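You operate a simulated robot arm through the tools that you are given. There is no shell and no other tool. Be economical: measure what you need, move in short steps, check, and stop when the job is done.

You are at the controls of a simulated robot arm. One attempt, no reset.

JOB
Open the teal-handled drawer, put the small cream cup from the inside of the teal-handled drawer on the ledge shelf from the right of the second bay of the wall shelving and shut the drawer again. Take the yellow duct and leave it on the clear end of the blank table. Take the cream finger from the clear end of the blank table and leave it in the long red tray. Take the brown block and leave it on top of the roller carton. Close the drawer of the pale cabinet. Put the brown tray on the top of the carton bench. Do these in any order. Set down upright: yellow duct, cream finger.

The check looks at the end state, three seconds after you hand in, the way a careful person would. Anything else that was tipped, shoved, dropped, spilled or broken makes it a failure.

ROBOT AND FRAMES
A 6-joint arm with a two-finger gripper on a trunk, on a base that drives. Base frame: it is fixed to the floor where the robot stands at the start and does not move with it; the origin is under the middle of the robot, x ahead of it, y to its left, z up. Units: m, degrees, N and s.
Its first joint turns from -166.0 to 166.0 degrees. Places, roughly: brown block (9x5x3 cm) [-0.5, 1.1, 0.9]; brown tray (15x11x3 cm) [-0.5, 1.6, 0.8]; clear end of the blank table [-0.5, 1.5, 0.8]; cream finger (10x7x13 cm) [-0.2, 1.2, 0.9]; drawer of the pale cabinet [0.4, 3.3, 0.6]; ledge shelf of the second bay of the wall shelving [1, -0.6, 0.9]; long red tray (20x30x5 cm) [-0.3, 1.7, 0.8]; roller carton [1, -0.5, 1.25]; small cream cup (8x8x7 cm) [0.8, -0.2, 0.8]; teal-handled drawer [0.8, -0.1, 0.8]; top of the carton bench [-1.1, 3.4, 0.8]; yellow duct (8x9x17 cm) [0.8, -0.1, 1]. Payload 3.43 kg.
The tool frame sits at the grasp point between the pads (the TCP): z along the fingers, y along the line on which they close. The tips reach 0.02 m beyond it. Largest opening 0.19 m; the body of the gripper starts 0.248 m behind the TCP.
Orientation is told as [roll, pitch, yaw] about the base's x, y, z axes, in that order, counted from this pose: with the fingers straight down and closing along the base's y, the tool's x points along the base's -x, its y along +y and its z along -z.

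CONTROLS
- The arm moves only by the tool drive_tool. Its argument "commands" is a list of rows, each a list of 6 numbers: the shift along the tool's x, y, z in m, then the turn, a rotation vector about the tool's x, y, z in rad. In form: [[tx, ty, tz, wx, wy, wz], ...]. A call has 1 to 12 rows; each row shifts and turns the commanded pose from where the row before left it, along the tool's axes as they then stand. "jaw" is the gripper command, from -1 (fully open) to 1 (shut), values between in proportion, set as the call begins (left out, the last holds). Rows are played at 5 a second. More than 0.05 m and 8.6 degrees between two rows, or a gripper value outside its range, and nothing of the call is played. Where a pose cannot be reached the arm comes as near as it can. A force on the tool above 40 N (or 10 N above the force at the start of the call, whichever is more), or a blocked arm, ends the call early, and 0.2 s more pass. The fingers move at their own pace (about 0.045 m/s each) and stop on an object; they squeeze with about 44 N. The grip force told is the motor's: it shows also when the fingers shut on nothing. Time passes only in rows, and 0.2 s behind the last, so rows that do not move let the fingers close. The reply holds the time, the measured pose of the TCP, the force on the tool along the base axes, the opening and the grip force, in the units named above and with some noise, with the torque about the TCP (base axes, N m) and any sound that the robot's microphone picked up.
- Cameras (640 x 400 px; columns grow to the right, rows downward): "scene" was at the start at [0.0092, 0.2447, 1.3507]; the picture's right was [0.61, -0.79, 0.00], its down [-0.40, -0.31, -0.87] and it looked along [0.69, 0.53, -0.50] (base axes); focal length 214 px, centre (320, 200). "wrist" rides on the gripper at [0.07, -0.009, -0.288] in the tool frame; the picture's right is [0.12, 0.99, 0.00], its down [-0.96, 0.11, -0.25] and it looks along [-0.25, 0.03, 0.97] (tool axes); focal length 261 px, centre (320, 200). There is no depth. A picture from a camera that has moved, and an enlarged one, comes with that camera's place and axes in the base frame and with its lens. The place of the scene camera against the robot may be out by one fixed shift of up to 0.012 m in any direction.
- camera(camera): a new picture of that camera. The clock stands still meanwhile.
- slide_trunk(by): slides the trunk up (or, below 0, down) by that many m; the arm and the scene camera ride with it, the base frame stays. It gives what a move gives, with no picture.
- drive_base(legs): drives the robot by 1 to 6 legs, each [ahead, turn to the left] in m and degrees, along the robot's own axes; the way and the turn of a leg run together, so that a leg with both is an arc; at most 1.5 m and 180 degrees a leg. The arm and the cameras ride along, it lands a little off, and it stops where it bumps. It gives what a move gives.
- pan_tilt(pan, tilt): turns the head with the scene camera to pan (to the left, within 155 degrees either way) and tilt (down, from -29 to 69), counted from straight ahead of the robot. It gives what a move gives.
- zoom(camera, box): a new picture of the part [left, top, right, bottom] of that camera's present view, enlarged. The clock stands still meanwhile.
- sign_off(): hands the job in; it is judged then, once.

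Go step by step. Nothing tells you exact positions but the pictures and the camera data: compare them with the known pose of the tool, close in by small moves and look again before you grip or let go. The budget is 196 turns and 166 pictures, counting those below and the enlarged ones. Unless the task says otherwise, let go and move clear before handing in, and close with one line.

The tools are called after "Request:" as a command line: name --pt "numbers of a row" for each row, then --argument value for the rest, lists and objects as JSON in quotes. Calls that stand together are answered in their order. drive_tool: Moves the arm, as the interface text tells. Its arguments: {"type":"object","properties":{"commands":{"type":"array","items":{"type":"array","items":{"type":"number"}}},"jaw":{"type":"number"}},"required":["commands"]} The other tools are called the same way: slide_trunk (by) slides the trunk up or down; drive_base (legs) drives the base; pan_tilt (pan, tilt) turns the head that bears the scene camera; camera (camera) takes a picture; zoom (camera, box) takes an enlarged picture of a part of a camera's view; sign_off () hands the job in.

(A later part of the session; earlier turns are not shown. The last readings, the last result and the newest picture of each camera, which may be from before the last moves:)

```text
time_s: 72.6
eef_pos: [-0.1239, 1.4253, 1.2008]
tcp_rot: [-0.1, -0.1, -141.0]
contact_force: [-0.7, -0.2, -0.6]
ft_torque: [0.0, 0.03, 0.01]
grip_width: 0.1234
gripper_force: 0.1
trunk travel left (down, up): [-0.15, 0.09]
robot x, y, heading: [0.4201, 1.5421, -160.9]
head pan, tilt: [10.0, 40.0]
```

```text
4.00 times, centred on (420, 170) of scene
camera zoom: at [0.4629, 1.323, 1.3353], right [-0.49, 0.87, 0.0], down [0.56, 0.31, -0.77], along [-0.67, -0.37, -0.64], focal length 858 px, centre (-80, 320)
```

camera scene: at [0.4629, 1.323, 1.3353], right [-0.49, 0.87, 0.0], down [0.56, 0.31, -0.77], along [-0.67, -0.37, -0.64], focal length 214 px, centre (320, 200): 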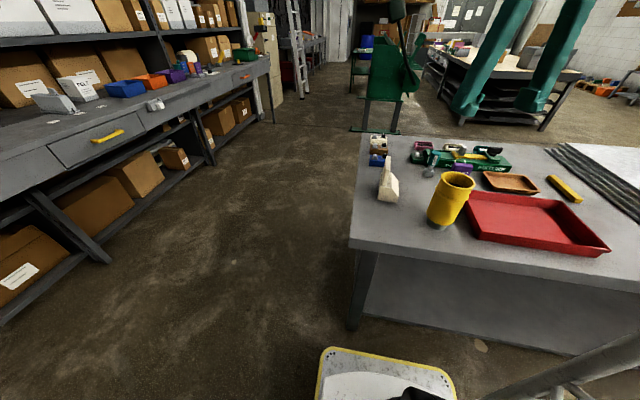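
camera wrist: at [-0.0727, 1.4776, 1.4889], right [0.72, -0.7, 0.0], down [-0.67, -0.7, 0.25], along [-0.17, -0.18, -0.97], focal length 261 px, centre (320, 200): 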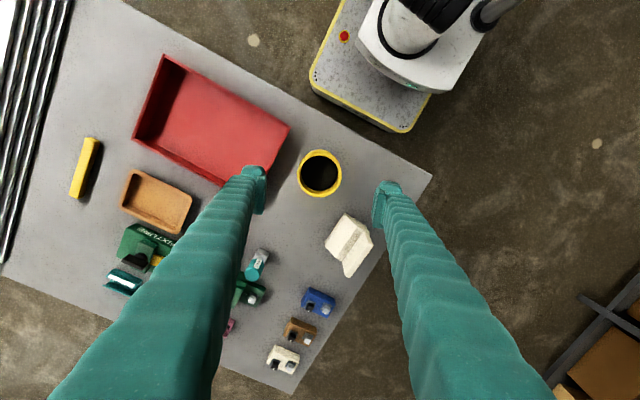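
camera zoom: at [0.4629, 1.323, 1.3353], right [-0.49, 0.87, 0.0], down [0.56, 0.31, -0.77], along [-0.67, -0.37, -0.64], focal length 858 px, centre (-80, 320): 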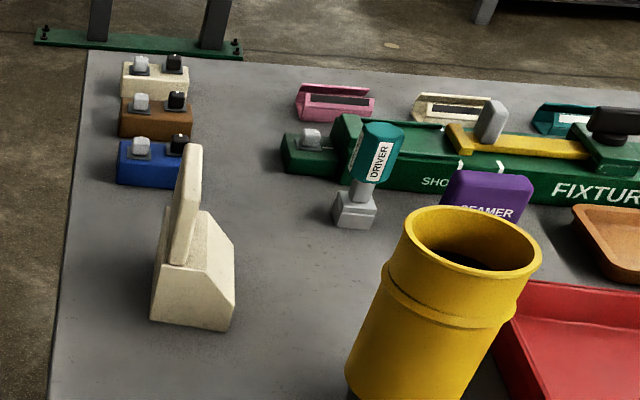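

The finger has flat end faces facing ±u (18°), centre about (-0.22,1.235). I turn the gripper so it closes along u and move above it.

Request:
drive_tool --pt "0 0 0 0 0 -0.134" --pt "0 0 0 0 0 -0.134" --pt "0 0 0 0 0 -0.134" --pt "0 0 0 0 0 -0.134" --pt "0 0 0 0 0 -0.134" --pt "0 0 0 0 0 -0.134" --pt "0 0 0 0 0 -0.134" --pt "0 0 0 0 0 -0.134" --pt "0 0 0 0 0 -0.134" --jaw -0.58

Request:
drive_tool --pt "-0.033 -0.033 0 0 0 0" --pt "-0.033 -0.033 0 0 0 0" --pt "-0.033 -0.033 0 0 0 0" --pt "-0.033 -0.033 0 0 0 0" --pt "-0.02 -0.018 0 0 0 0"

Request:
camera --camera "wrist"

```text
time_s: 74.6
eef_pos: [-0.1241, 1.4282, 1.202]
tcp_rot: [-0.2, 0.0, -71.8]
contact_force: [0.0, 0.4, -0.1]
ft_torque: [0.0, 0.01, -0.02]
grip_width: 0.1503
gripper_force: 0.1
trunk travel left (down, up): [-0.15, 0.09]
robot x, y, heading: [0.4195, 1.5427, -161.3]
head pan, tilt: [10.0, 40.0]
```

```text
time_s: 75.8
eef_pos: [-0.2212, 1.2385, 1.2015]
tcp_rot: [0.0, 0.1, -71.8]
contact_force: [0.0, 0.0, 0.6]
ft_torque: [-0.08, 0.02, -0.01]
grip_width: 0.1499
gripper_force: 0.1
trunk travel left (down, up): [-0.15, 0.09]
robot x, y, heading: [0.4165, 1.5449, -160.8]
head pan, tilt: [10.0, 40.0]
```

```text
133 pictures are left
camera wrist: at [-0.2493, 1.3013, 1.4897], right [0.91, 0.42, 0.0], down [0.41, -0.88, 0.25], along [0.1, -0.22, -0.97], focal length 261 px, centre (320, 200)
```

wrist: 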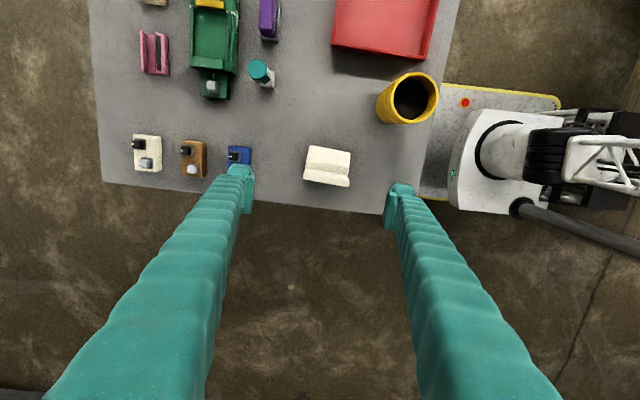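

Aligned; lowering around the block and gripping.

Request:
drive_tool --pt "0 0.013 0.037 0 0 0" --pt "0 0 0.05 0 0 0" --pt "0 0 0.05 0 0 0" --pt "0 0 0.05 0 0 0"

Request:
camera --camera "wrist"

```text
time_s: 76.8
eef_pos: [-0.2088, 1.2398, 1.0165]
tcp_rot: [-0.1, 0.1, -71.9]
contact_force: [-0.6, 0.4, 0.7]
ft_torque: [-0.06, 0.04, -0.03]
grip_width: 0.1503
gripper_force: 0.0
trunk travel left (down, up): [-0.15, 0.09]
robot x, y, heading: [0.4172, 1.5405, -161.1]
head pan, tilt: [10.0, 40.0]
```

```text
132 pictures are left
camera wrist: at [-0.2362, 1.3028, 1.3043], right [0.91, 0.42, 0.0], down [0.41, -0.88, 0.25], along [0.1, -0.22, -0.97], focal length 261 px, centre (320, 200)
```

wrist: 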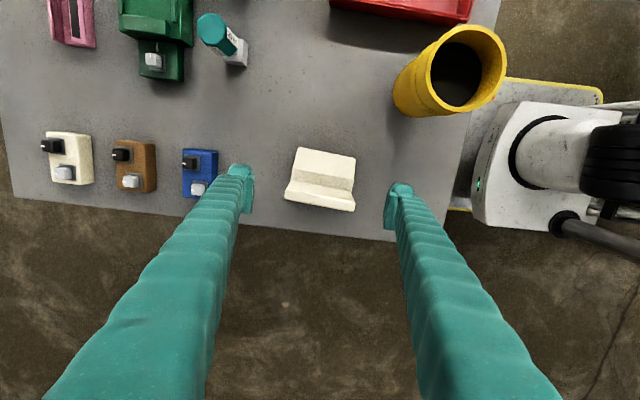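

Request:
drive_tool --pt "0 0 0.05 0 0 0" --pt "0 0 0.05 0 0 0" --pt "0 0 0.05 0 0 0"

Request:
drive_tool --pt "0 0 0 0 0 0" --pt "0 0 0 0 0 0" --pt "0 0 0 0 0 0" --pt "0 0 0 0 0 0" --pt "0 0 0 0 0 0" --jaw 1

Request:
camera --camera "wrist"

```text
time_s: 77.6
eef_pos: [-0.2093, 1.2407, 0.8649]
tcp_rot: [-0.2, 0.1, -71.7]
contact_force: [1.0, 0.9, 0.1]
ft_torque: [-0.05, 0.11, -0.01]
grip_width: 0.1501
gripper_force: 0.0
trunk travel left (down, up): [-0.15, 0.09]
robot x, y, heading: [0.4172, 1.5395, -161.0]
head pan, tilt: [10.0, 40.0]
```

```text
time_s: 78.8
eef_pos: [-0.2087, 1.2401, 0.867]
tcp_rot: [-0.2, 0.0, -71.7]
contact_force: [2.5, 0.3, 2.7]
ft_torque: [0.33, -0.34, -0.1]
grip_width: 0.1053
gripper_force: 44.0
trunk travel left (down, up): [-0.15, 0.09]
robot x, y, heading: [0.4173, 1.5423, -160.7]
head pan, tilt: [10.0, 40.0]
```

```text
131 pictures are left
camera wrist: at [-0.2372, 1.3034, 1.1534], right [0.91, 0.42, 0.0], down [0.41, -0.88, 0.25], along [0.1, -0.22, -0.97], focal length 261 px, centre (320, 200)
```

wrist: 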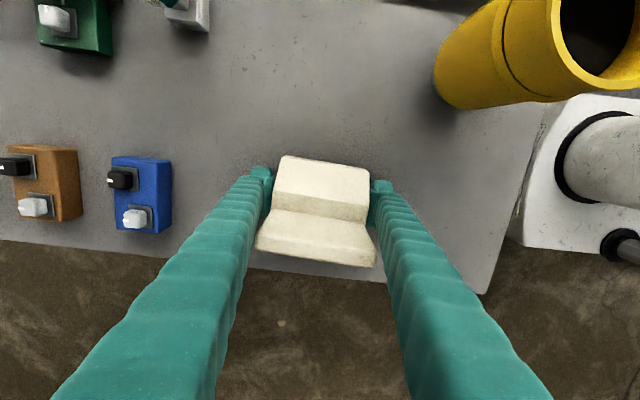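

Gripped across 10.5 cm. Lift high and carry over to the red tray.

Request:
drive_tool --pt "0 0 -0.02 0 0 0" --pt "0 0 -0.05 0 0 0" --pt "0 0 -0.05 0 0 0" --pt "0 0 -0.05 0 0 0" --pt "0 0 -0.05 0 0 0" --pt "0 0 -0.05 0 0 0" --pt "0 -0.03 0 0 0 0"

Request:
drive_tool --pt "0.045 0.01 0 0 0 0" --pt "0.045 0.014 0 0 0 0" --pt "0.045 0.014 0 0 0 0" --pt "0.045 0.014 0 0 0 0" --pt "0.045 0.014 0 0 0 0" --pt "0.045 0.014 0 0 0 0" --pt "0.045 0.014 0 0 0 0" --pt "0.045 0.014 0 0 0 0" --pt "0.046 0.014 0 0 0 0"

Request:
camera --camera "wrist"

Request:
camera --camera "scene"

```text
time_s: 80.4
eef_pos: [-0.2386, 1.2279, 1.1359]
tcp_rot: [-0.2, 0.1, -71.8]
contact_force: [0.6, 0.5, -3.1]
ft_torque: [-0.08, 0.2, -0.01]
grip_width: 0.1044
gripper_force: 43.7
trunk travel left (down, up): [-0.15, 0.09]
robot x, y, heading: [0.4176, 1.5437, -161.0]
head pan, tilt: [10.0, 40.0]
```

```text
time_s: 82.4
eef_pos: [-0.2495, 1.6534, 1.133]
tcp_rot: [-0.2, 0.1, -71.8]
contact_force: [-0.7, -1.0, -4.1]
ft_torque: [0.2, 0.02, 0.01]
grip_width: 0.104
gripper_force: 43.8
trunk travel left (down, up): [-0.15, 0.09]
robot x, y, heading: [0.414, 1.5434, -161.0]
head pan, tilt: [10.0, 40.0]
```

```text
130 pictures are left
camera wrist: at [-0.2781, 1.717, 1.4211], right [0.91, 0.42, 0.0], down [0.41, -0.88, 0.25], along [0.1, -0.22, -0.97], focal length 261 px, centre (320, 200)
```

wrist: 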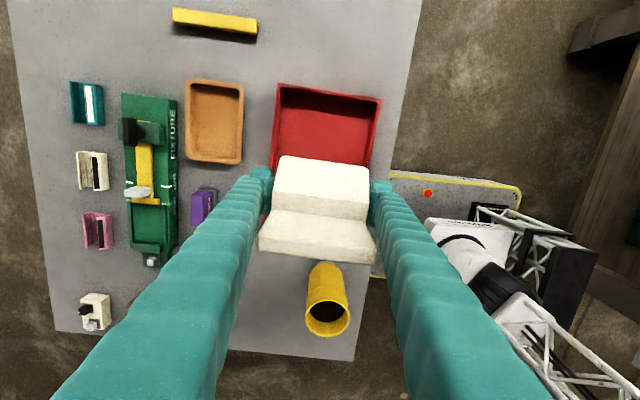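

```text
129 pictures are left
camera scene: at [0.4628, 1.3226, 1.3352], right [-0.49, 0.87, 0.0], down [0.56, 0.31, -0.77], along [-0.67, -0.37, -0.64], focal length 214 px, centre (320, 200)
```

scene: 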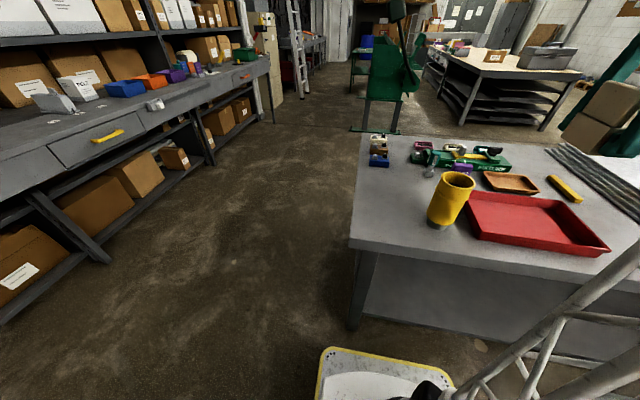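

The tray is right beneath. Small correction, then lower into it.

Request:
drive_tool --pt "0.01 -0.008 0.04 0 0 0" --pt "0 0 0.05 0 0 0" --pt "0 0 0.05 0 0 0" --pt "0 0 0.05 0 0 0" --pt "0 0 0.03 0 0 0"

Request:
camera --camera "wrist"

Request:
zoom --camera "scene" --box '[420, 130, 640, 268]'

```text
time_s: 83.6
eef_pos: [-0.2598, 1.6601, 0.915]
tcp_rot: [-0.2, 0.1, -71.8]
contact_force: [0.4, -0.5, -4.0]
ft_torque: [0.01, 0.05, 0.03]
grip_width: 0.1037
gripper_force: 43.5
trunk travel left (down, up): [-0.15, 0.09]
robot x, y, heading: [0.4206, 1.5436, -160.9]
head pan, tilt: [10.0, 40.0]
```

```text
128 pictures are left
camera wrist: at [-0.2878, 1.7247, 1.2029], right [0.91, 0.42, 0.0], down [0.41, -0.88, 0.25], along [0.1, -0.22, -0.97], focal length 261 px, centre (320, 200)
```

wrist: 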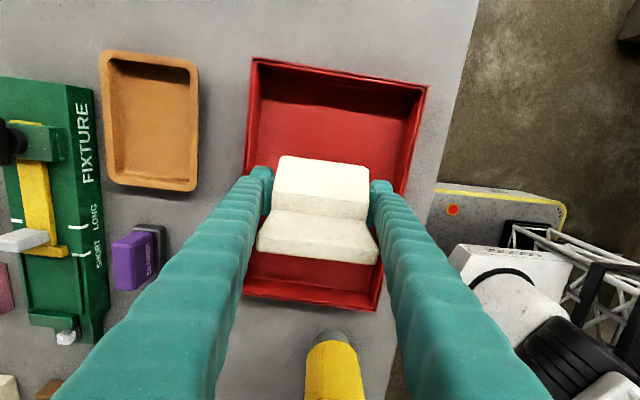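

```text
2.90 times, centred on (530, 199) of scene
camera zoom: at [0.4629, 1.3231, 1.3354], right [-0.49, 0.87, 0.0], down [0.56, 0.31, -0.77], along [-0.67, -0.37, -0.64], focal length 622 px, centre (-289, 203)
```

zoom: 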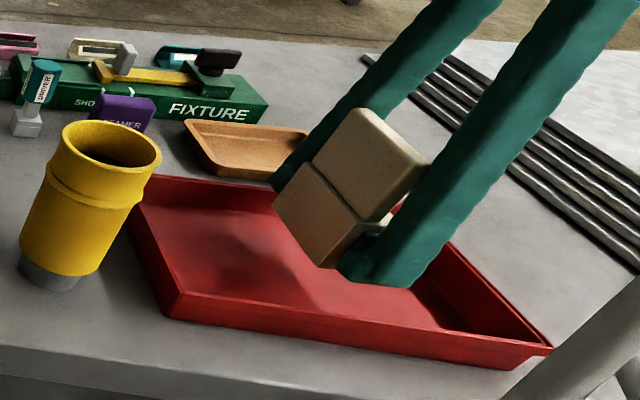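

Left finger is near the tray's left wall; shift 1.2 cm to the right, then lower to contact.

Request:
drive_tool --pt "0 0.012 0.01 0 0 0" --pt "0 0 0.01 0 0 0" --pt "0 0 0.006 0 0 0" --pt "0 0 0.006 0 0 0" --pt "0 0 0.006 0 0 0" --pt "0 0 0.006 0 0 0" --pt "0 0 0.006 0 0 0"

Request:
camera --camera "wrist"

```text
time_s: 85.3
eef_pos: [-0.2478, 1.665, 0.869]
tcp_rot: [-0.4, 0.2, -71.9]
contact_force: [5.8, -4.2, 24.9]
ft_torque: [0.21, -1.55, -0.34]
grip_width: 0.1032
gripper_force: 44.5
trunk travel left (down, up): [-0.15, 0.09]
robot x, y, heading: [0.4164, 1.5404, -160.9]
head pan, tilt: [10.0, 40.0]
stopped in row 7: the force on the tool passed its limit at 42 N (the readings are from after the stop); the commanded pose is now the measured one
```

```text
126 pictures are left
camera wrist: at [-0.2744, 1.728, 1.1577], right [0.91, 0.42, -0.01], down [0.41, -0.88, 0.24], along [0.1, -0.22, -0.97], focal length 261 px, centre (320, 200)
```

wrist: 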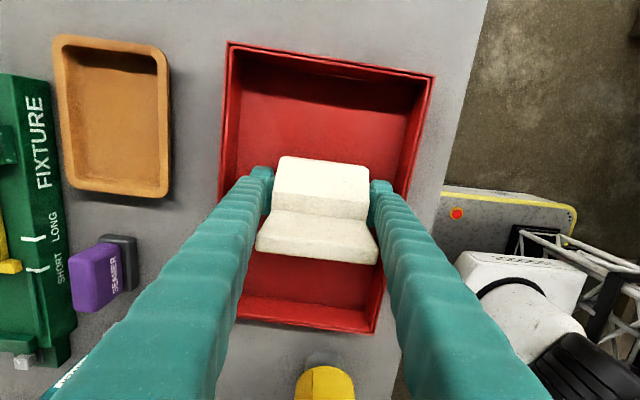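

Request:
drive_tool --pt "0 0 -0.002 0 0 0" --pt "0 0 0 0 0 0"

Request:
drive_tool --pt "0 0 0 0 0 0" --pt "0 0 0 0 0 0" --pt "0 0 0 0 0 0" --pt "0 0 -0.02 0 0 0" --pt "0 0 -0.04 0 0 0" --pt "0 0 -0.05 0 0 0" --pt "0 0 -0.05 0 0 0" --pt "0 0 -0.05 0 0 0" --pt "0 0 -0.05 0 0 0" --jaw -0.26

Request:
camera --camera "wrist"

Request:
zoom --camera "scene" --box '[420, 130, 640, 268]'

```text
time_s: 85.9
eef_pos: [-0.2494, 1.6658, 0.8697]
tcp_rot: [-0.5, 0.2, -71.8]
contact_force: [1.9, -2.3, 6.5]
ft_torque: [0.29, -0.5, -0.23]
grip_width: 0.1031
gripper_force: 43.8
trunk travel left (down, up): [-0.15, 0.09]
robot x, y, heading: [0.4198, 1.5422, -160.6]
head pan, tilt: [10.0, 40.0]
```

```text
time_s: 87.9
eef_pos: [-0.2457, 1.6633, 1.129]
tcp_rot: [-0.3, 0.1, -71.8]
contact_force: [0.2, 0.4, 0.4]
ft_torque: [-0.01, -0.05, 0.0]
grip_width: 0.1198
gripper_force: 0.0
trunk travel left (down, up): [-0.15, 0.09]
robot x, y, heading: [0.4224, 1.5405, -160.7]
head pan, tilt: [10.0, 40.0]
```

```text
125 pictures are left
camera wrist: at [-0.273, 1.727, 1.4169], right [0.91, 0.42, -0.01], down [0.41, -0.88, 0.24], along [0.1, -0.22, -0.97], focal length 261 px, centre (320, 200)
```

wrist: 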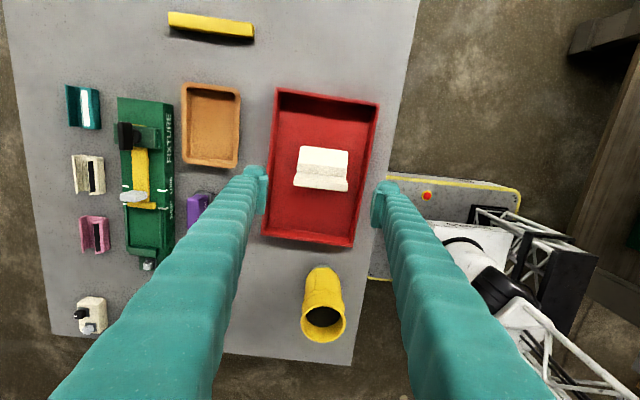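

```text
2.90 times, centred on (530, 199) of scene
camera zoom: at [0.4628, 1.3231, 1.3353], right [-0.49, 0.87, 0.0], down [0.56, 0.31, -0.77], along [-0.67, -0.37, -0.64], focal length 622 px, centre (-289, 203)
```

zoom: 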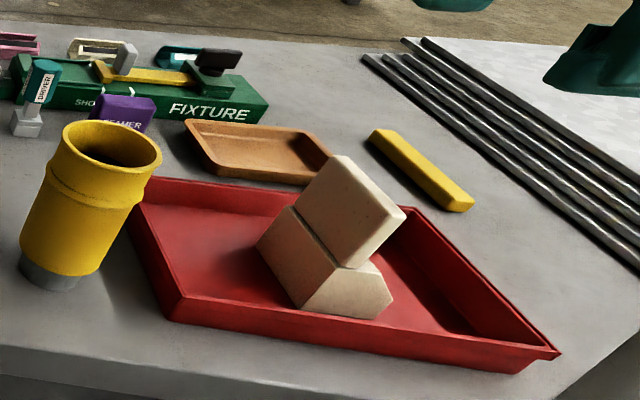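

The cream finger stands upright in the red tray. Next the brown tray at about (-0.48,1.645): I'll grip it along its 15 cm length (along n).

Request:
drive_tool --pt "0 0 0 0 0 0.143" --pt "0 0 0 0 0 0.143" --pt "0 0 0 0 0 0.143" --pt "0 0 0 0 0 0.143" --pt "0 0 0 0 0 0.143" --pt "0 0 0 0 0 0.143" --pt "0 0 0 0 0 0.143" --pt "0 0 0 0 0 0.143" --pt "0 0 0 0 0 0.143" --pt "0 0 0 0 0 0.143" --pt "0 0 0 0 0 0.141" --jaw -1

Request:
drive_tool --pt "-0.043 -0.0114 0 0 0 0" --pt "-0.043 -0.0114 0 0 0 0" --pt "-0.043 -0.0114 0 0 0 0" --pt "-0.043 -0.0114 0 0 0 0" --pt "-0.043 -0.0114 0 0 0 0" --pt "0 0 0.04 0 0 0"

Request:
camera --camera "wrist"

```text
time_s: 90.3
eef_pos: [-0.2474, 1.666, 1.1285]
tcp_rot: [-0.1, -0.4, -161.9]
contact_force: [-0.7, 0.9, 0.5]
ft_torque: [-0.01, -0.01, -0.05]
grip_width: 0.19
gripper_force: 0.1
trunk travel left (down, up): [-0.15, 0.09]
robot x, y, heading: [0.4179, 1.5437, -161.1]
head pan, tilt: [10.0, 40.0]
```

```text
time_s: 91.7
eef_pos: [-0.4682, 1.6505, 1.0908]
tcp_rot: [-0.2, -0.5, -161.8]
contact_force: [0.1, 0.5, -0.5]
ft_torque: [-0.02, -0.07, -0.01]
grip_width: 0.1898
gripper_force: 0.0
trunk travel left (down, up): [-0.15, 0.09]
robot x, y, heading: [0.4162, 1.5454, -160.8]
head pan, tilt: [10.0, 40.0]
```

```text
123 pictures are left
camera wrist: at [-0.4013, 1.6799, 1.3788], right [0.42, -0.91, 0.0], down [-0.88, -0.41, 0.25], along [-0.23, -0.1, -0.97], focal length 261 px, centre (320, 200)
```

wrist: 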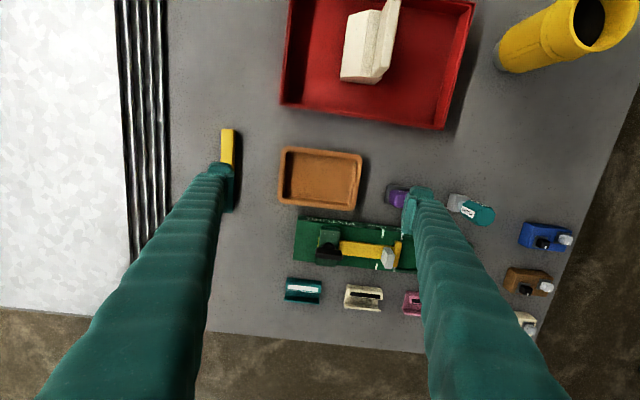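

Well centred. Lower around it.

Request:
drive_tool --pt "0 0 0.05 0 0 0" --pt "0 0 0.05 0 0 0" --pt "0 0 0.05 0 0 0" --pt "0 0 0.03 0 0 0"

Request:
camera --camera "wrist"

```text
time_s: 92.7
eef_pos: [-0.4694, 1.6507, 0.9082]
tcp_rot: [-0.2, -0.4, -161.8]
contact_force: [1.1, 0.6, 0.2]
ft_torque: [-0.01, 0.03, 0.02]
grip_width: 0.19
gripper_force: 0.1
trunk travel left (down, up): [-0.15, 0.09]
robot x, y, heading: [0.419, 1.5452, -160.7]
head pan, tilt: [10.0, 40.0]
```

```text
122 pictures are left
camera wrist: at [-0.4018, 1.6797, 1.1956], right [0.42, -0.91, 0.0], down [-0.88, -0.41, 0.25], along [-0.23, -0.1, -0.97], focal length 261 px, centre (320, 200)
```

wrist: 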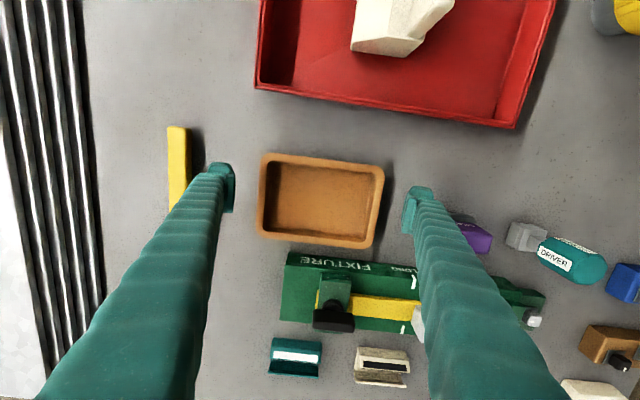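

Request:
drive_tool --pt "0 0 0.03 0 0 0" --pt "0 0 0.025 0 0 0"

Request:
drive_tool --pt "0 0 0 0 0 0" --pt "0 0 0 0 0 0" --pt "0 0 0 0 0 0" --pt "0 0 0 0 0 0" --jaw 1

Request:
camera --camera "wrist"

```text
time_s: 93.3
eef_pos: [-0.4715, 1.6524, 0.8536]
tcp_rot: [-0.2, -0.5, -161.8]
contact_force: [-0.1, -0.2, 0.9]
ft_torque: [0.01, 0.05, 0.01]
grip_width: 0.19
gripper_force: 0.0
trunk travel left (down, up): [-0.15, 0.09]
robot x, y, heading: [0.4195, 1.5435, -160.5]
head pan, tilt: [10.0, 40.0]
```

```text
time_s: 94.3
eef_pos: [-0.4717, 1.653, 0.8532]
tcp_rot: [-0.2, -0.4, -161.8]
contact_force: [0.3, -0.2, 0.4]
ft_torque: [0.18, 0.02, 0.04]
grip_width: 0.1502
gripper_force: 43.4
trunk travel left (down, up): [-0.15, 0.09]
robot x, y, heading: [0.4195, 1.543, -160.8]
head pan, tilt: [10.0, 40.0]
```

```text
121 pictures are left
camera wrist: at [-0.4039, 1.6814, 1.142], right [0.42, -0.91, 0.0], down [-0.88, -0.41, 0.25], along [-0.23, -0.1, -0.97], focal length 261 px, centre (320, 200)
```

wrist: 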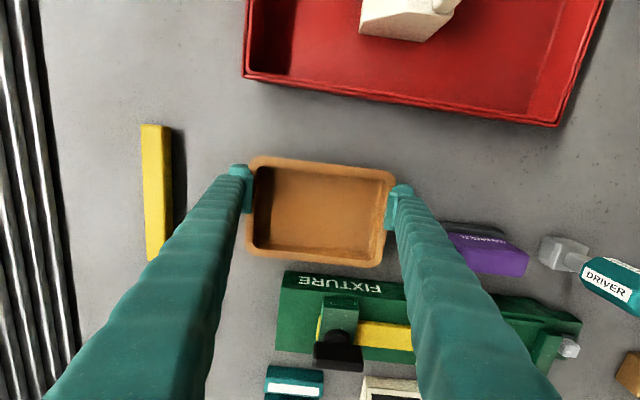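

The tray is held (15 cm). Lift, retract, turn up the aisle.

Request:
drive_tool --pt "0 0 -0.02 0 0 0" --pt "0 0 -0.05 0 0 0" --pt "0 0 -0.05 0 0 0" --pt "0 0 -0.05 0 0 0" --pt "0 0 -0.05 0 0 0" --pt "0 0 -0.05 0 0 0" --pt "0.05 0 0 0 0 0" --pt "0.05 0 0 0 0 0" --pt "0.05 0 0 0 0 0" --pt "0.05 0 0 0 0 0" --pt "0.05 0 0 0 0 0" --pt "0.05 0 0 0 0 0"

Request:
camera --camera "wrist"

Request:
pan_tilt --pan 25 --tilt 30

Request:
drive_base --legs '[[0, -91]]'

Request:
camera --camera "scene"

```text
time_s: 96.9
eef_pos: [-0.1829, 1.7459, 1.1231]
tcp_rot: [0.0, -0.3, -161.8]
contact_force: [-0.3, -0.8, -2.3]
ft_torque: [0.01, -0.26, 0.0]
grip_width: 0.1499
gripper_force: 43.7
trunk travel left (down, up): [-0.15, 0.09]
robot x, y, heading: [0.4204, 1.5451, -161.0]
head pan, tilt: [10.0, 40.0]
```

```text
120 pictures are left
camera wrist: at [-0.1159, 1.7755, 1.4111], right [0.42, -0.91, 0.0], down [-0.88, -0.41, 0.25], along [-0.23, -0.1, -0.97], focal length 261 px, centre (320, 200)
```

wrist: 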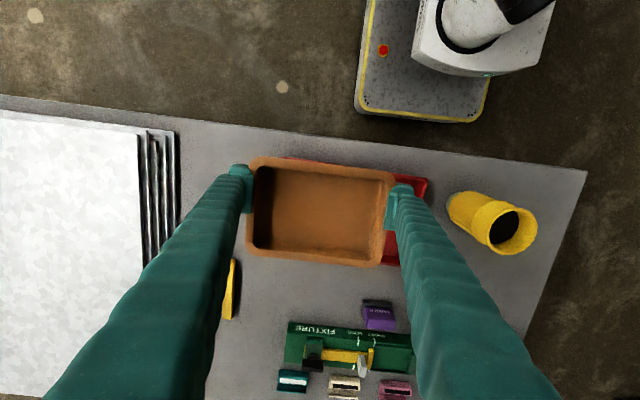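

```text
time_s: 97.6
eef_pos: [-0.1834, 1.7469, 1.1239]
tcp_rot: [-0.2, -0.4, -161.8]
contact_force: [0.1, -0.8, -2.3]
ft_torque: [0.02, -0.04, -0.01]
grip_width: 0.1501
gripper_force: 43.6
trunk travel left (down, up): [-0.15, 0.09]
robot x, y, heading: [0.4152, 1.5446, -160.9]
head pan, tilt: [25.0, 30.0]
```

```text
time_s: 102.1
eef_pos: [0.6398, 2.1366, 1.1238]
tcp_rot: [-0.3, -0.4, 106.4]
contact_force: [0.5, -0.3, -2.2]
ft_torque: [-0.04, 0.02, 0.03]
grip_width: 0.1498
gripper_force: 43.6
trunk travel left (down, up): [-0.15, 0.09]
robot x, y, heading: [0.4178, 1.544, 107.4]
head pan, tilt: [25.0, 30.0]
```

```text
119 pictures are left
camera scene: at [0.183, 1.4831, 1.3507], right [0.74, 0.67, 0.0], down [0.34, -0.37, -0.87], along [-0.58, 0.64, -0.5], focal length 214 px, centre (320, 200)
```

scene: 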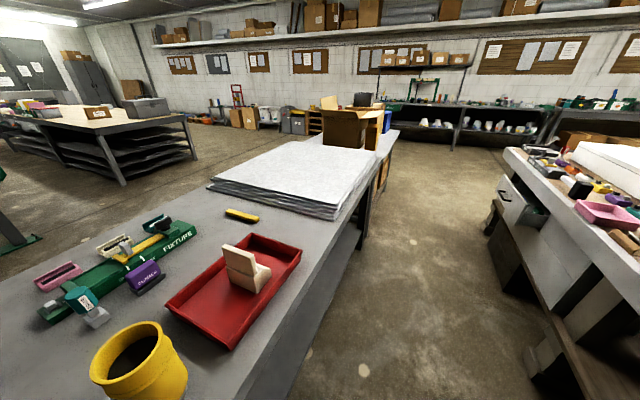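

Aisle ahead is clear, with the open pale-cabinet drawer on its right. Zoom on the carton bench and on the drawer.

Request:
zoom --camera "scene" --box '[280, 80, 440, 180]'

Request:
zoom --camera "scene" --box '[470, 130, 640, 236]'

```text
4.00 times, centred on (360, 130) of scene
camera zoom: at [0.183, 1.4831, 1.3507], right [0.74, 0.67, 0.0], down [0.34, -0.37, -0.87], along [-0.58, 0.64, -0.5], focal length 858 px, centre (160, 480)
```

zoom: 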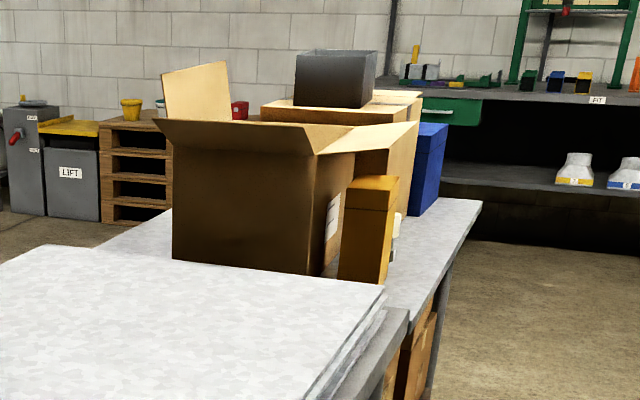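

```text
3.76 times, centred on (555, 183) of scene
camera zoom: at [0.183, 1.4831, 1.3507], right [0.74, 0.67, 0.0], down [0.34, -0.37, -0.87], along [-0.58, 0.64, -0.5], focal length 807 px, centre (-565, 264)
```

zoom: 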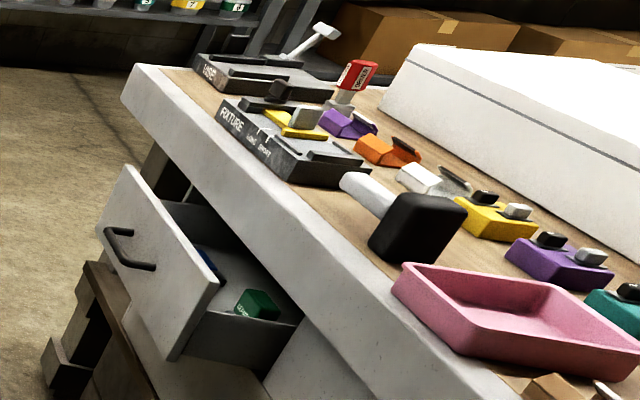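

I move the arm to straight ahead, then drive up the aisle.

Request:
drive_tool --pt "0 0.049 0 0 0 0" --pt "0 0.049 0 0 0 0" --pt "0 0.049 0 0 0 0" --pt "0 0.049 0 0 0 0" --pt "0 0.049 0 0 0 0" --pt "0 0.049 0 0 0 0" --pt "0 0.049 0 0 0 0" --pt "0 0.04 0 0 0 0"

Request:
drive_base --legs '[[1.3, 0]]'

Request:
pan_tilt --pan 60 --tilt 40

Request:
drive_tool --pt "0 0 0 0 0 0" --pt "0 0 0 0 0 0"

Request:
camera --camera "scene"

```text
time_s: 103.9
eef_pos: [0.2713, 2.0298, 1.1234]
tcp_rot: [-0.2, -0.5, 106.5]
contact_force: [0.0, -0.4, -1.6]
ft_torque: [-0.07, 0.07, -0.01]
grip_width: 0.1498
gripper_force: 43.6
trunk travel left (down, up): [-0.15, 0.09]
robot x, y, heading: [0.418, 1.5393, 107.2]
head pan, tilt: [25.0, 30.0]
```

```text
time_s: 110.3
eef_pos: [-0.1416, 3.2343, 1.1236]
tcp_rot: [-0.1, -0.5, 108.3]
contact_force: [0.6, 0.1, -2.0]
ft_torque: [-0.05, 0.02, 0.0]
grip_width: 0.1494
gripper_force: 44.4
trunk travel left (down, up): [-0.15, 0.09]
robot x, y, heading: [0.0199, 2.7517, 108.8]
head pan, tilt: [25.0, 30.0]
```

```text
time_s: 111.3
eef_pos: [-0.1405, 3.234, 1.1232]
tcp_rot: [-0.1, -0.3, 108.2]
contact_force: [0.3, -0.3, -2.0]
ft_torque: [-0.03, 0.0, -0.01]
grip_width: 0.1493
gripper_force: 44.0
trunk travel left (down, up): [-0.15, 0.09]
robot x, y, heading: [0.02, 2.7502, 109.2]
head pan, tilt: [60.0, 40.0]
```

```text
time_s: 111.9
eef_pos: [-0.1409, 3.2339, 1.1243]
tcp_rot: [-0.2, -0.5, 108.2]
contact_force: [-0.4, -0.9, -2.3]
ft_torque: [-0.04, 0.02, 0.0]
grip_width: 0.1494
gripper_force: 43.7
trunk travel left (down, up): [-0.15, 0.09]
robot x, y, heading: [0.0197, 2.748, 109.2]
head pan, tilt: [60.0, 40.0]
```

```text
116 pictures are left
camera scene: at [-0.2337, 2.6348, 1.3353], right [0.19, 0.98, 0.0], down [0.63, -0.12, -0.77], along [-0.75, 0.14, -0.64], focal length 214 px, centre (320, 200)
```

scene: 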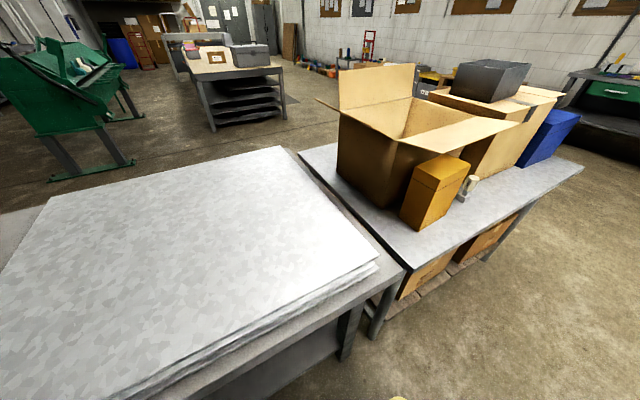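

The carton bench's free front strip (about 15 cm deep) around (-0.80,3.58) fits the tray. I retract the arm, drive on and face the bench.

Request:
drive_tool --pt "0.045 0 0 0 0 0" --pt "0.045 0 0 0 0 0" --pt "0.045 0 0 0 0 0"

Request:
drive_base --legs '[[1.03, 0]]'

Request:
drive_base --legs '[[0, 88]]'

Request:
pan_tilt --pan 15 --tilt 40

Request:
camera --camera "wrist"

Request:
camera --camera "scene"

```text
time_s: 112.7
eef_pos: [-0.0984, 3.107, 1.1225]
tcp_rot: [-0.2, -0.4, 108.2]
contact_force: [0.0, 2.0, -2.7]
ft_torque: [-0.34, -0.11, 0.01]
grip_width: 0.1496
gripper_force: 44.2
trunk travel left (down, up): [-0.15, 0.09]
robot x, y, heading: [0.0184, 2.7484, 108.9]
head pan, tilt: [60.0, 40.0]
```

```text
time_s: 118.0
eef_pos: [-0.4428, 4.0717, 1.1239]
tcp_rot: [-0.2, -0.4, 108.8]
contact_force: [0.3, -0.2, -2.6]
ft_torque: [-0.06, -0.04, 0.01]
grip_width: 0.1492
gripper_force: 44.1
trunk travel left (down, up): [-0.15, 0.09]
robot x, y, heading: [-0.3216, 3.7196, 109.8]
head pan, tilt: [60.0, 40.0]
```

```text
time_s: 122.4
eef_pos: [-0.6786, 3.604, 1.1237]
tcp_rot: [-0.2, -0.4, -162.7]
contact_force: [-0.3, -0.7, -1.7]
ft_torque: [0.02, -0.05, -0.02]
grip_width: 0.1492
gripper_force: 44.1
trunk travel left (down, up): [-0.15, 0.09]
robot x, y, heading: [-0.3216, 3.7139, -161.7]
head pan, tilt: [60.0, 40.0]
```

```text
time_s: 123.5
eef_pos: [-0.6783, 3.6049, 1.1239]
tcp_rot: [-0.2, -0.3, -162.8]
contact_force: [-0.5, 0.4, -2.2]
ft_torque: [0.0, -0.06, -0.01]
grip_width: 0.1491
gripper_force: 43.6
trunk travel left (down, up): [-0.15, 0.09]
robot x, y, heading: [-0.3208, 3.7176, -161.6]
head pan, tilt: [15.0, 40.0]
```

```text
115 pictures are left
camera wrist: at [-0.61, 3.6321, 1.4107], right [0.41, -0.91, 0.0], down [-0.88, -0.4, 0.25], along [-0.23, -0.1, -0.97], focal length 261 px, centre (320, 200)
```

wrist: 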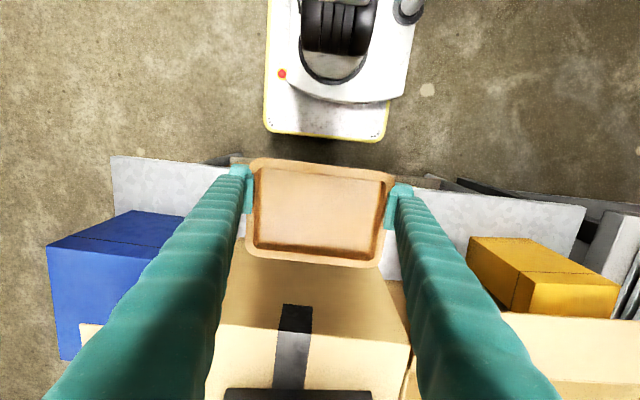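

```text
114 pictures are left
camera scene: at [-0.2748, 3.4905, 1.3353], right [-0.55, 0.84, 0.0], down [0.54, 0.35, -0.77], along [-0.64, -0.42, -0.64], focal length 214 px, centre (320, 200)
```

scene: 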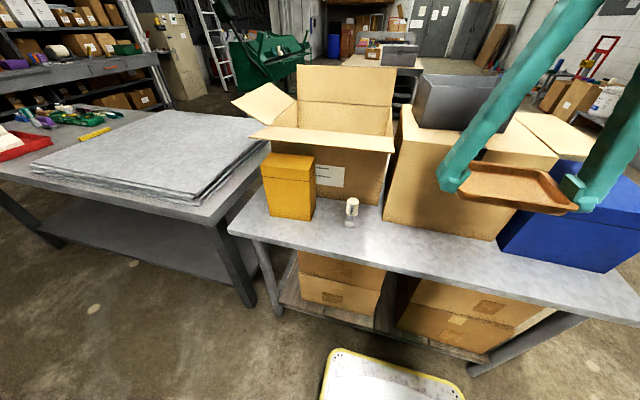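

Strip measured: carton front about 16–17 cm behind the bench edge. I move over the strip and lower part way.

Request:
drive_tool --pt "-0.045 0.02 0 0 0 0" --pt "-0.045 0.02 0 0 0 0" --pt "-0.009 0.002 0.04 0 0 0" --pt "0 0 0.05 0 0 0" --pt "0 0 0.05 0 0 0" --pt "0 0 0.05 0 0 0"

Request:
camera --camera "wrist"

Request:
camera --camera "scene"

```text
time_s: 124.9
eef_pos: [-0.7619, 3.5345, 0.9339]
tcp_rot: [-0.2, -0.3, -162.6]
contact_force: [0.4, -0.1, -1.9]
ft_torque: [0.0, 0.04, -0.04]
grip_width: 0.1491
gripper_force: 44.4
trunk travel left (down, up): [-0.15, 0.09]
robot x, y, heading: [-0.3198, 3.7167, -161.7]
head pan, tilt: [15.0, 40.0]
```

```text
113 pictures are left
camera wrist: at [-0.6937, 3.5621, 1.2211], right [0.41, -0.91, 0.0], down [-0.88, -0.4, 0.25], along [-0.23, -0.1, -0.97], focal length 261 px, centre (320, 200)
```

wrist: 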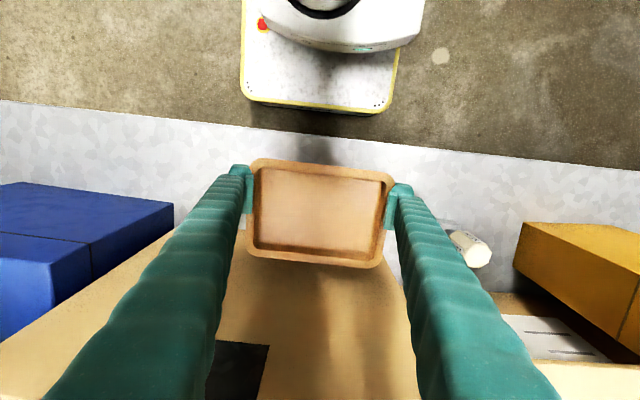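

```text
112 pictures are left
camera scene: at [-0.2746, 3.4907, 1.3354], right [-0.55, 0.84, 0.0], down [0.54, 0.35, -0.77], along [-0.64, -0.42, -0.64], focal length 214 px, centre (320, 200)
```

scene: 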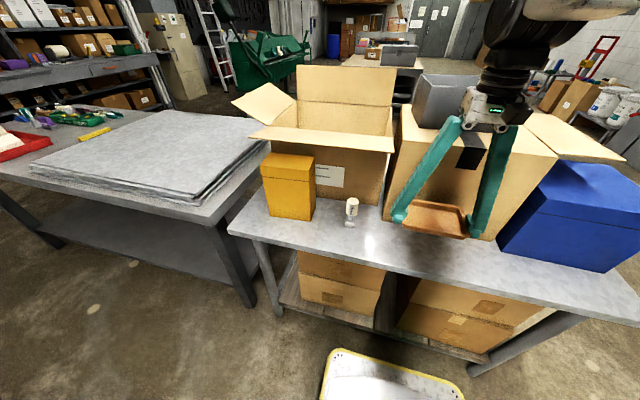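

Position fits: tray between edge and carton. Lower to contact.

Request:
drive_tool --pt "0 0 0.04 0 0 0" --pt "0 0 0.015 0 0 0" --pt "0 0 0.008 0 0 0" --pt "0 0 0.006 0 0 0" --pt "0 0 0.006 0 0 0" --pt "0 0 0.006 0 0 0" --pt "0 0 0.006 0 0 0" --pt "0 0 0.006 0 0 0" --pt "0 0 0.006 0 0 0" --pt "0 0 0.006 0 0 0"

Request:
camera --camera "scene"

```text
time_s: 127.1
eef_pos: [-0.7631, 3.5352, 0.8273]
tcp_rot: [-0.2, -0.4, -162.7]
contact_force: [0.0, 0.3, -1.8]
ft_torque: [0.02, -0.04, 0.01]
grip_width: 0.1491
gripper_force: 43.7
trunk travel left (down, up): [-0.15, 0.09]
robot x, y, heading: [-0.3187, 3.7192, -161.7]
head pan, tilt: [15.0, 40.0]
```

```text
111 pictures are left
camera scene: at [-0.2748, 3.4906, 1.3353], right [-0.55, 0.84, 0.0], down [0.54, 0.35, -0.77], along [-0.64, -0.42, -0.64], focal length 214 px, centre (320, 200)
```

scene: 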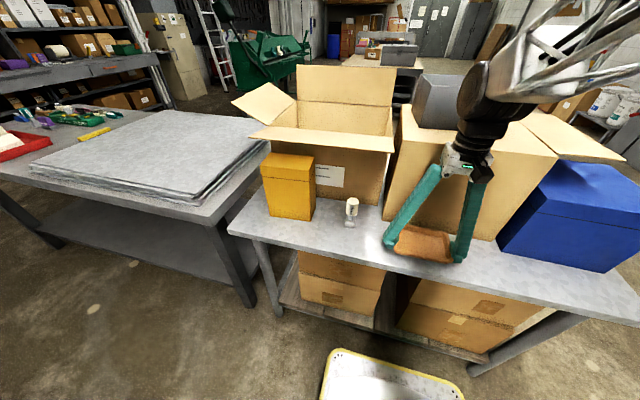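

Request:
drive_tool --pt "0 0 0.006 0 0 0" --pt "0 0 0.006 0 0 0" --pt "0 0 0.006 0 0 0" --pt "0 0 0.006 0 0 0" --pt "0 0 0.006 0 0 0" --pt "0 0 0.006 0 0 0" --pt "0 0 0.006 0 0 0" --pt "0 0 0.006 0 0 0" --pt "0 0 0.006 0 0 0" --pt "0 0 0.006 0 0 0"

Request:
camera --camera "wrist"

```text
time_s: 127.9
eef_pos: [-0.7637, 3.5332, 0.8165]
tcp_rot: [-0.2, -0.6, -162.7]
contact_force: [5.7, 1.6, 29.1]
ft_torque: [0.31, -1.1, -0.03]
grip_width: 0.1491
gripper_force: 44.1
trunk travel left (down, up): [-0.15, 0.09]
robot x, y, heading: [-0.3238, 3.7134, -162.1]
head pan, tilt: [15.0, 40.0]
stopped in row 3: the force on the tool passed its limit at 51 N (the readings are from after the stop); the commanded pose is now the measured one
```

```text
110 pictures are left
camera wrist: at [-0.6939, 3.563, 1.1036], right [0.41, -0.91, 0.0], down [-0.88, -0.4, 0.26], along [-0.24, -0.1, -0.97], focal length 261 px, centre (320, 200)
```

wrist: 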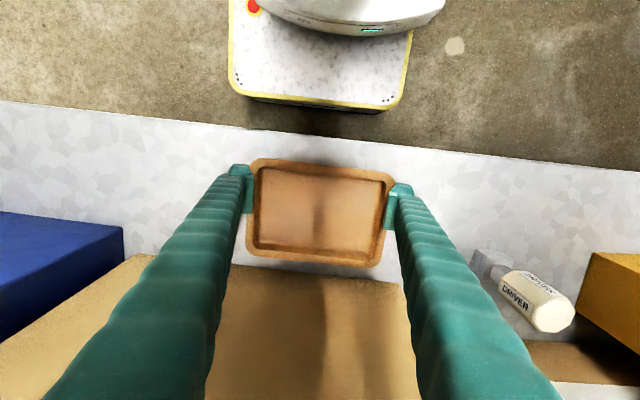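

The tray rests on the bench with gaps on both sides. Release and rise.

Request:
drive_tool --pt "0 0 -0.002 0 0 0" --pt "0 0 0 0 0 0"

Request:
drive_tool --pt "0 0 0 0 0 0" --pt "0 0 0 0 0 0" --pt "0 0 0 0 0 0" --pt "0 0 -0.02 0 0 0" --pt "0 0 -0.04 0 0 0" --pt "0 0 -0.05 0 0 0" --pt "0 0 -0.05 0 0 0" --pt "0 0 -0.05 0 0 0" --pt "0 0 -0.05 0 0 0" --pt "0 0 -0.05 0 0 0" --jaw -0.85

Request:
camera --camera "wrist"

```text
time_s: 128.5
eef_pos: [-0.7619, 3.5338, 0.8169]
tcp_rot: [-0.3, -0.5, -162.7]
contact_force: [0.2, -2.2, 2.7]
ft_torque: [-0.28, 0.06, 0.1]
grip_width: 0.1494
gripper_force: 43.6
trunk travel left (down, up): [-0.15, 0.09]
robot x, y, heading: [-0.3199, 3.7171, -161.8]
head pan, tilt: [15.0, 40.0]
```

```text
time_s: 130.7
eef_pos: [-0.7589, 3.5347, 1.1281]
tcp_rot: [-0.2, -0.5, -162.8]
contact_force: [-0.6, -0.2, -0.4]
ft_torque: [-0.01, 0.01, -0.04]
grip_width: 0.1758
gripper_force: 0.2
trunk travel left (down, up): [-0.15, 0.09]
robot x, y, heading: [-0.3195, 3.7174, -161.8]
head pan, tilt: [15.0, 40.0]
```

```text
109 pictures are left
camera wrist: at [-0.6897, 3.5622, 1.4156], right [0.41, -0.91, 0.0], down [-0.88, -0.4, 0.26], along [-0.24, -0.1, -0.97], focal length 261 px, centre (320, 200)
```

wrist: 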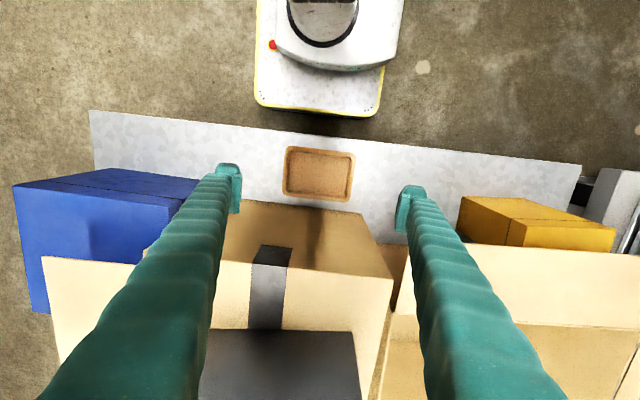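

Tray is well placed. Now retract, turn toward the pale cabinet and look at its drawer.

Request:
drive_tool --pt "0.045 0 0 0 0 0" --pt "0.045 0 0 0 0 0" --pt "0.045 0 0 0 0 0" --jaw 1

Request:
drive_base --legs '[[0, 120]]'

Request:
pan_tilt --pan 10 --tilt 45

Request:
camera --camera "scene"

```text
time_s: 131.5
eef_pos: [-0.6311, 3.5751, 1.1258]
tcp_rot: [-0.2, -0.4, -162.7]
contact_force: [-1.0, -0.5, -1.2]
ft_torque: [0.13, -0.29, -0.02]
grip_width: 0.105
gripper_force: 0.0
trunk travel left (down, up): [-0.15, 0.09]
robot x, y, heading: [-0.3186, 3.7174, -161.8]
head pan, tilt: [15.0, 40.0]
```

```text
time_s: 137.2
eef_pos: [-0.0402, 3.5207, 1.1258]
tcp_rot: [-0.2, -0.5, -42.3]
contact_force: [0.0, 0.1, 0.1]
ft_torque: [-0.02, 0.01, 0.01]
grip_width: 0.0
gripper_force: 34.3
trunk travel left (down, up): [-0.15, 0.09]
robot x, y, heading: [-0.3207, 3.7171, -41.4]
head pan, tilt: [15.0, 40.0]
```

```text
time_s: 137.8
eef_pos: [-0.0411, 3.5215, 1.1261]
tcp_rot: [-0.3, -0.5, -42.4]
contact_force: [1.0, -0.1, 0.1]
ft_torque: [0.0, 0.01, 0.02]
grip_width: 0.0
gripper_force: 34.2
trunk travel left (down, up): [-0.15, 0.09]
robot x, y, heading: [-0.3198, 3.7202, -41.4]
head pan, tilt: [10.0, 45.0]
```

```text
108 pictures are left
camera scene: at [-0.1667, 3.8536, 1.3281], right [-0.52, -0.85, 0.0], down [-0.6, 0.37, -0.71], along [0.6, -0.37, -0.71], focal length 214 px, centre (320, 200)
```

scene: 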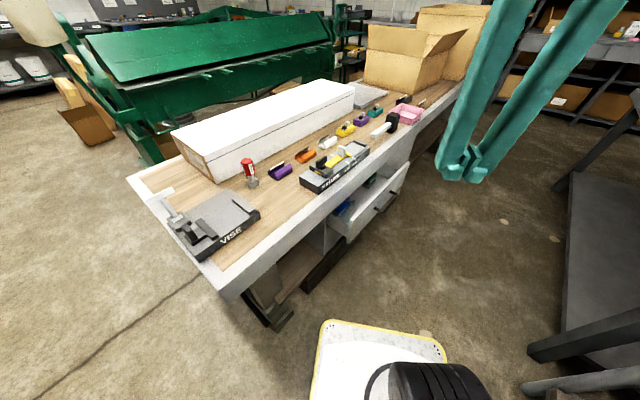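

Triangulated: drawer handle at about (0.25,3.26,0.647). Zoom to see the overhang.

Request:
zoom --camera "scene" --box '[290, 130, 450, 290]'

```text
2.50 times, centred on (370, 210) of scene
camera zoom: at [-0.1667, 3.8536, 1.3281], right [-0.52, -0.85, 0.0], down [-0.6, 0.37, -0.71], along [0.6, -0.37, -0.71], focal length 536 px, centre (195, 175)
```

zoom: 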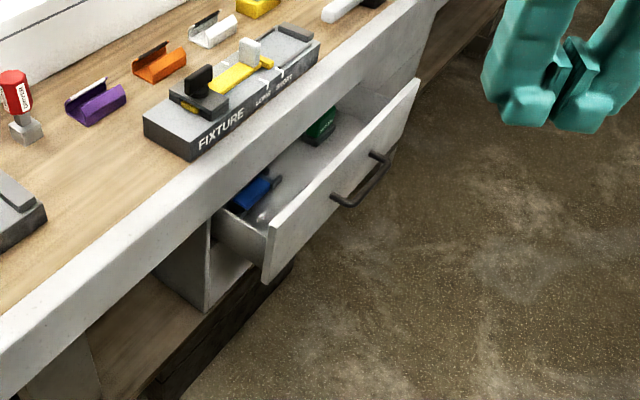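

I'll push beside the handle with the closed gripper tilted to 30° below horizontal, pointing along +u. First move out and turn the tool.

Request:
drive_tool --pt "-0.042 0.005 0 0 0 0" --pt "-0.042 0.005 0 0 0 0" --pt "-0.042 0.005 0 0 0 0" --pt "-0.042 0.005 0 0 0 0" --pt "-0.042 0.005 0 0 0 0" --pt "0 0 0 0 0 -0.149" --pt "0 0 0 0 0 -0.149" --pt "0 0 0 0 0 -0.149" --pt "0 0 0 0 0 -0.149" --pt "0 0 0 0 0 -0.149" --pt "0 0 0 0 0 -0.149" --pt "0 0 0 0 0 -0.149"

Request:
drive_tool --pt "0 0 0 0 -0.149 0" --pt "0 0 0 0 -0.149 0" --pt "0 0 0 0 -0.149 0" --pt "0 0 0 0 -0.149 0" --pt "0 0 0 0 -0.149 0" --pt "0 0 0 0 -0.149 0" --pt "0 0 0 0 -0.149 0"

Request:
camera --camera "scene"

Request:
camera --camera "wrist"

```text
time_s: 140.4
eef_pos: [0.1316, 3.3992, 1.1281]
tcp_rot: [-0.7, -0.2, 17.6]
contact_force: [0.6, 0.3, -0.6]
ft_torque: [0.01, -0.04, 0.0]
grip_width: 0.0
gripper_force: 34.6
trunk travel left (down, up): [-0.15, 0.09]
robot x, y, heading: [-0.3201, 3.7166, -41.7]
head pan, tilt: [10.0, 45.0]
```

```text
time_s: 142.0
eef_pos: [0.1321, 3.3997, 1.13]
tcp_rot: [-1.2, -59.9, 18.5]
contact_force: [-0.2, 0.6, 1.1]
ft_torque: [-0.09, 0.14, -0.14]
grip_width: 0.0
gripper_force: 34.5
trunk travel left (down, up): [-0.15, 0.09]
robot x, y, heading: [-0.3161, 3.7156, -41.5]
head pan, tilt: [10.0, 45.0]
```

```text
106 pictures are left
camera scene: at [-0.1667, 3.854, 1.3281], right [-0.52, -0.85, 0.0], down [-0.6, 0.37, -0.71], along [0.6, -0.37, -0.71], focal length 214 px, centre (320, 200)
```

scene: 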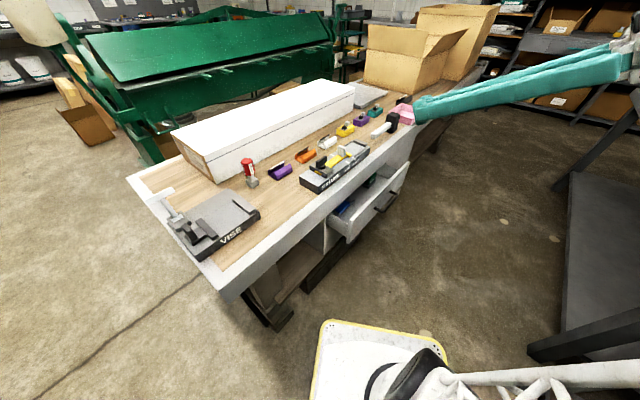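

```text
105 pictures are left
camera wrist: at [-0.1364, 3.3053, 1.2118], right [-0.35, 0.93, -0.11], down [0.22, 0.2, 0.96], along [0.91, 0.31, -0.27], focal length 261 px, centre (320, 200)
```

wrist: 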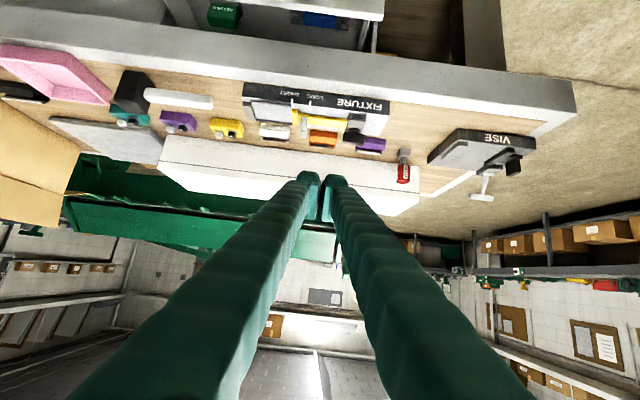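

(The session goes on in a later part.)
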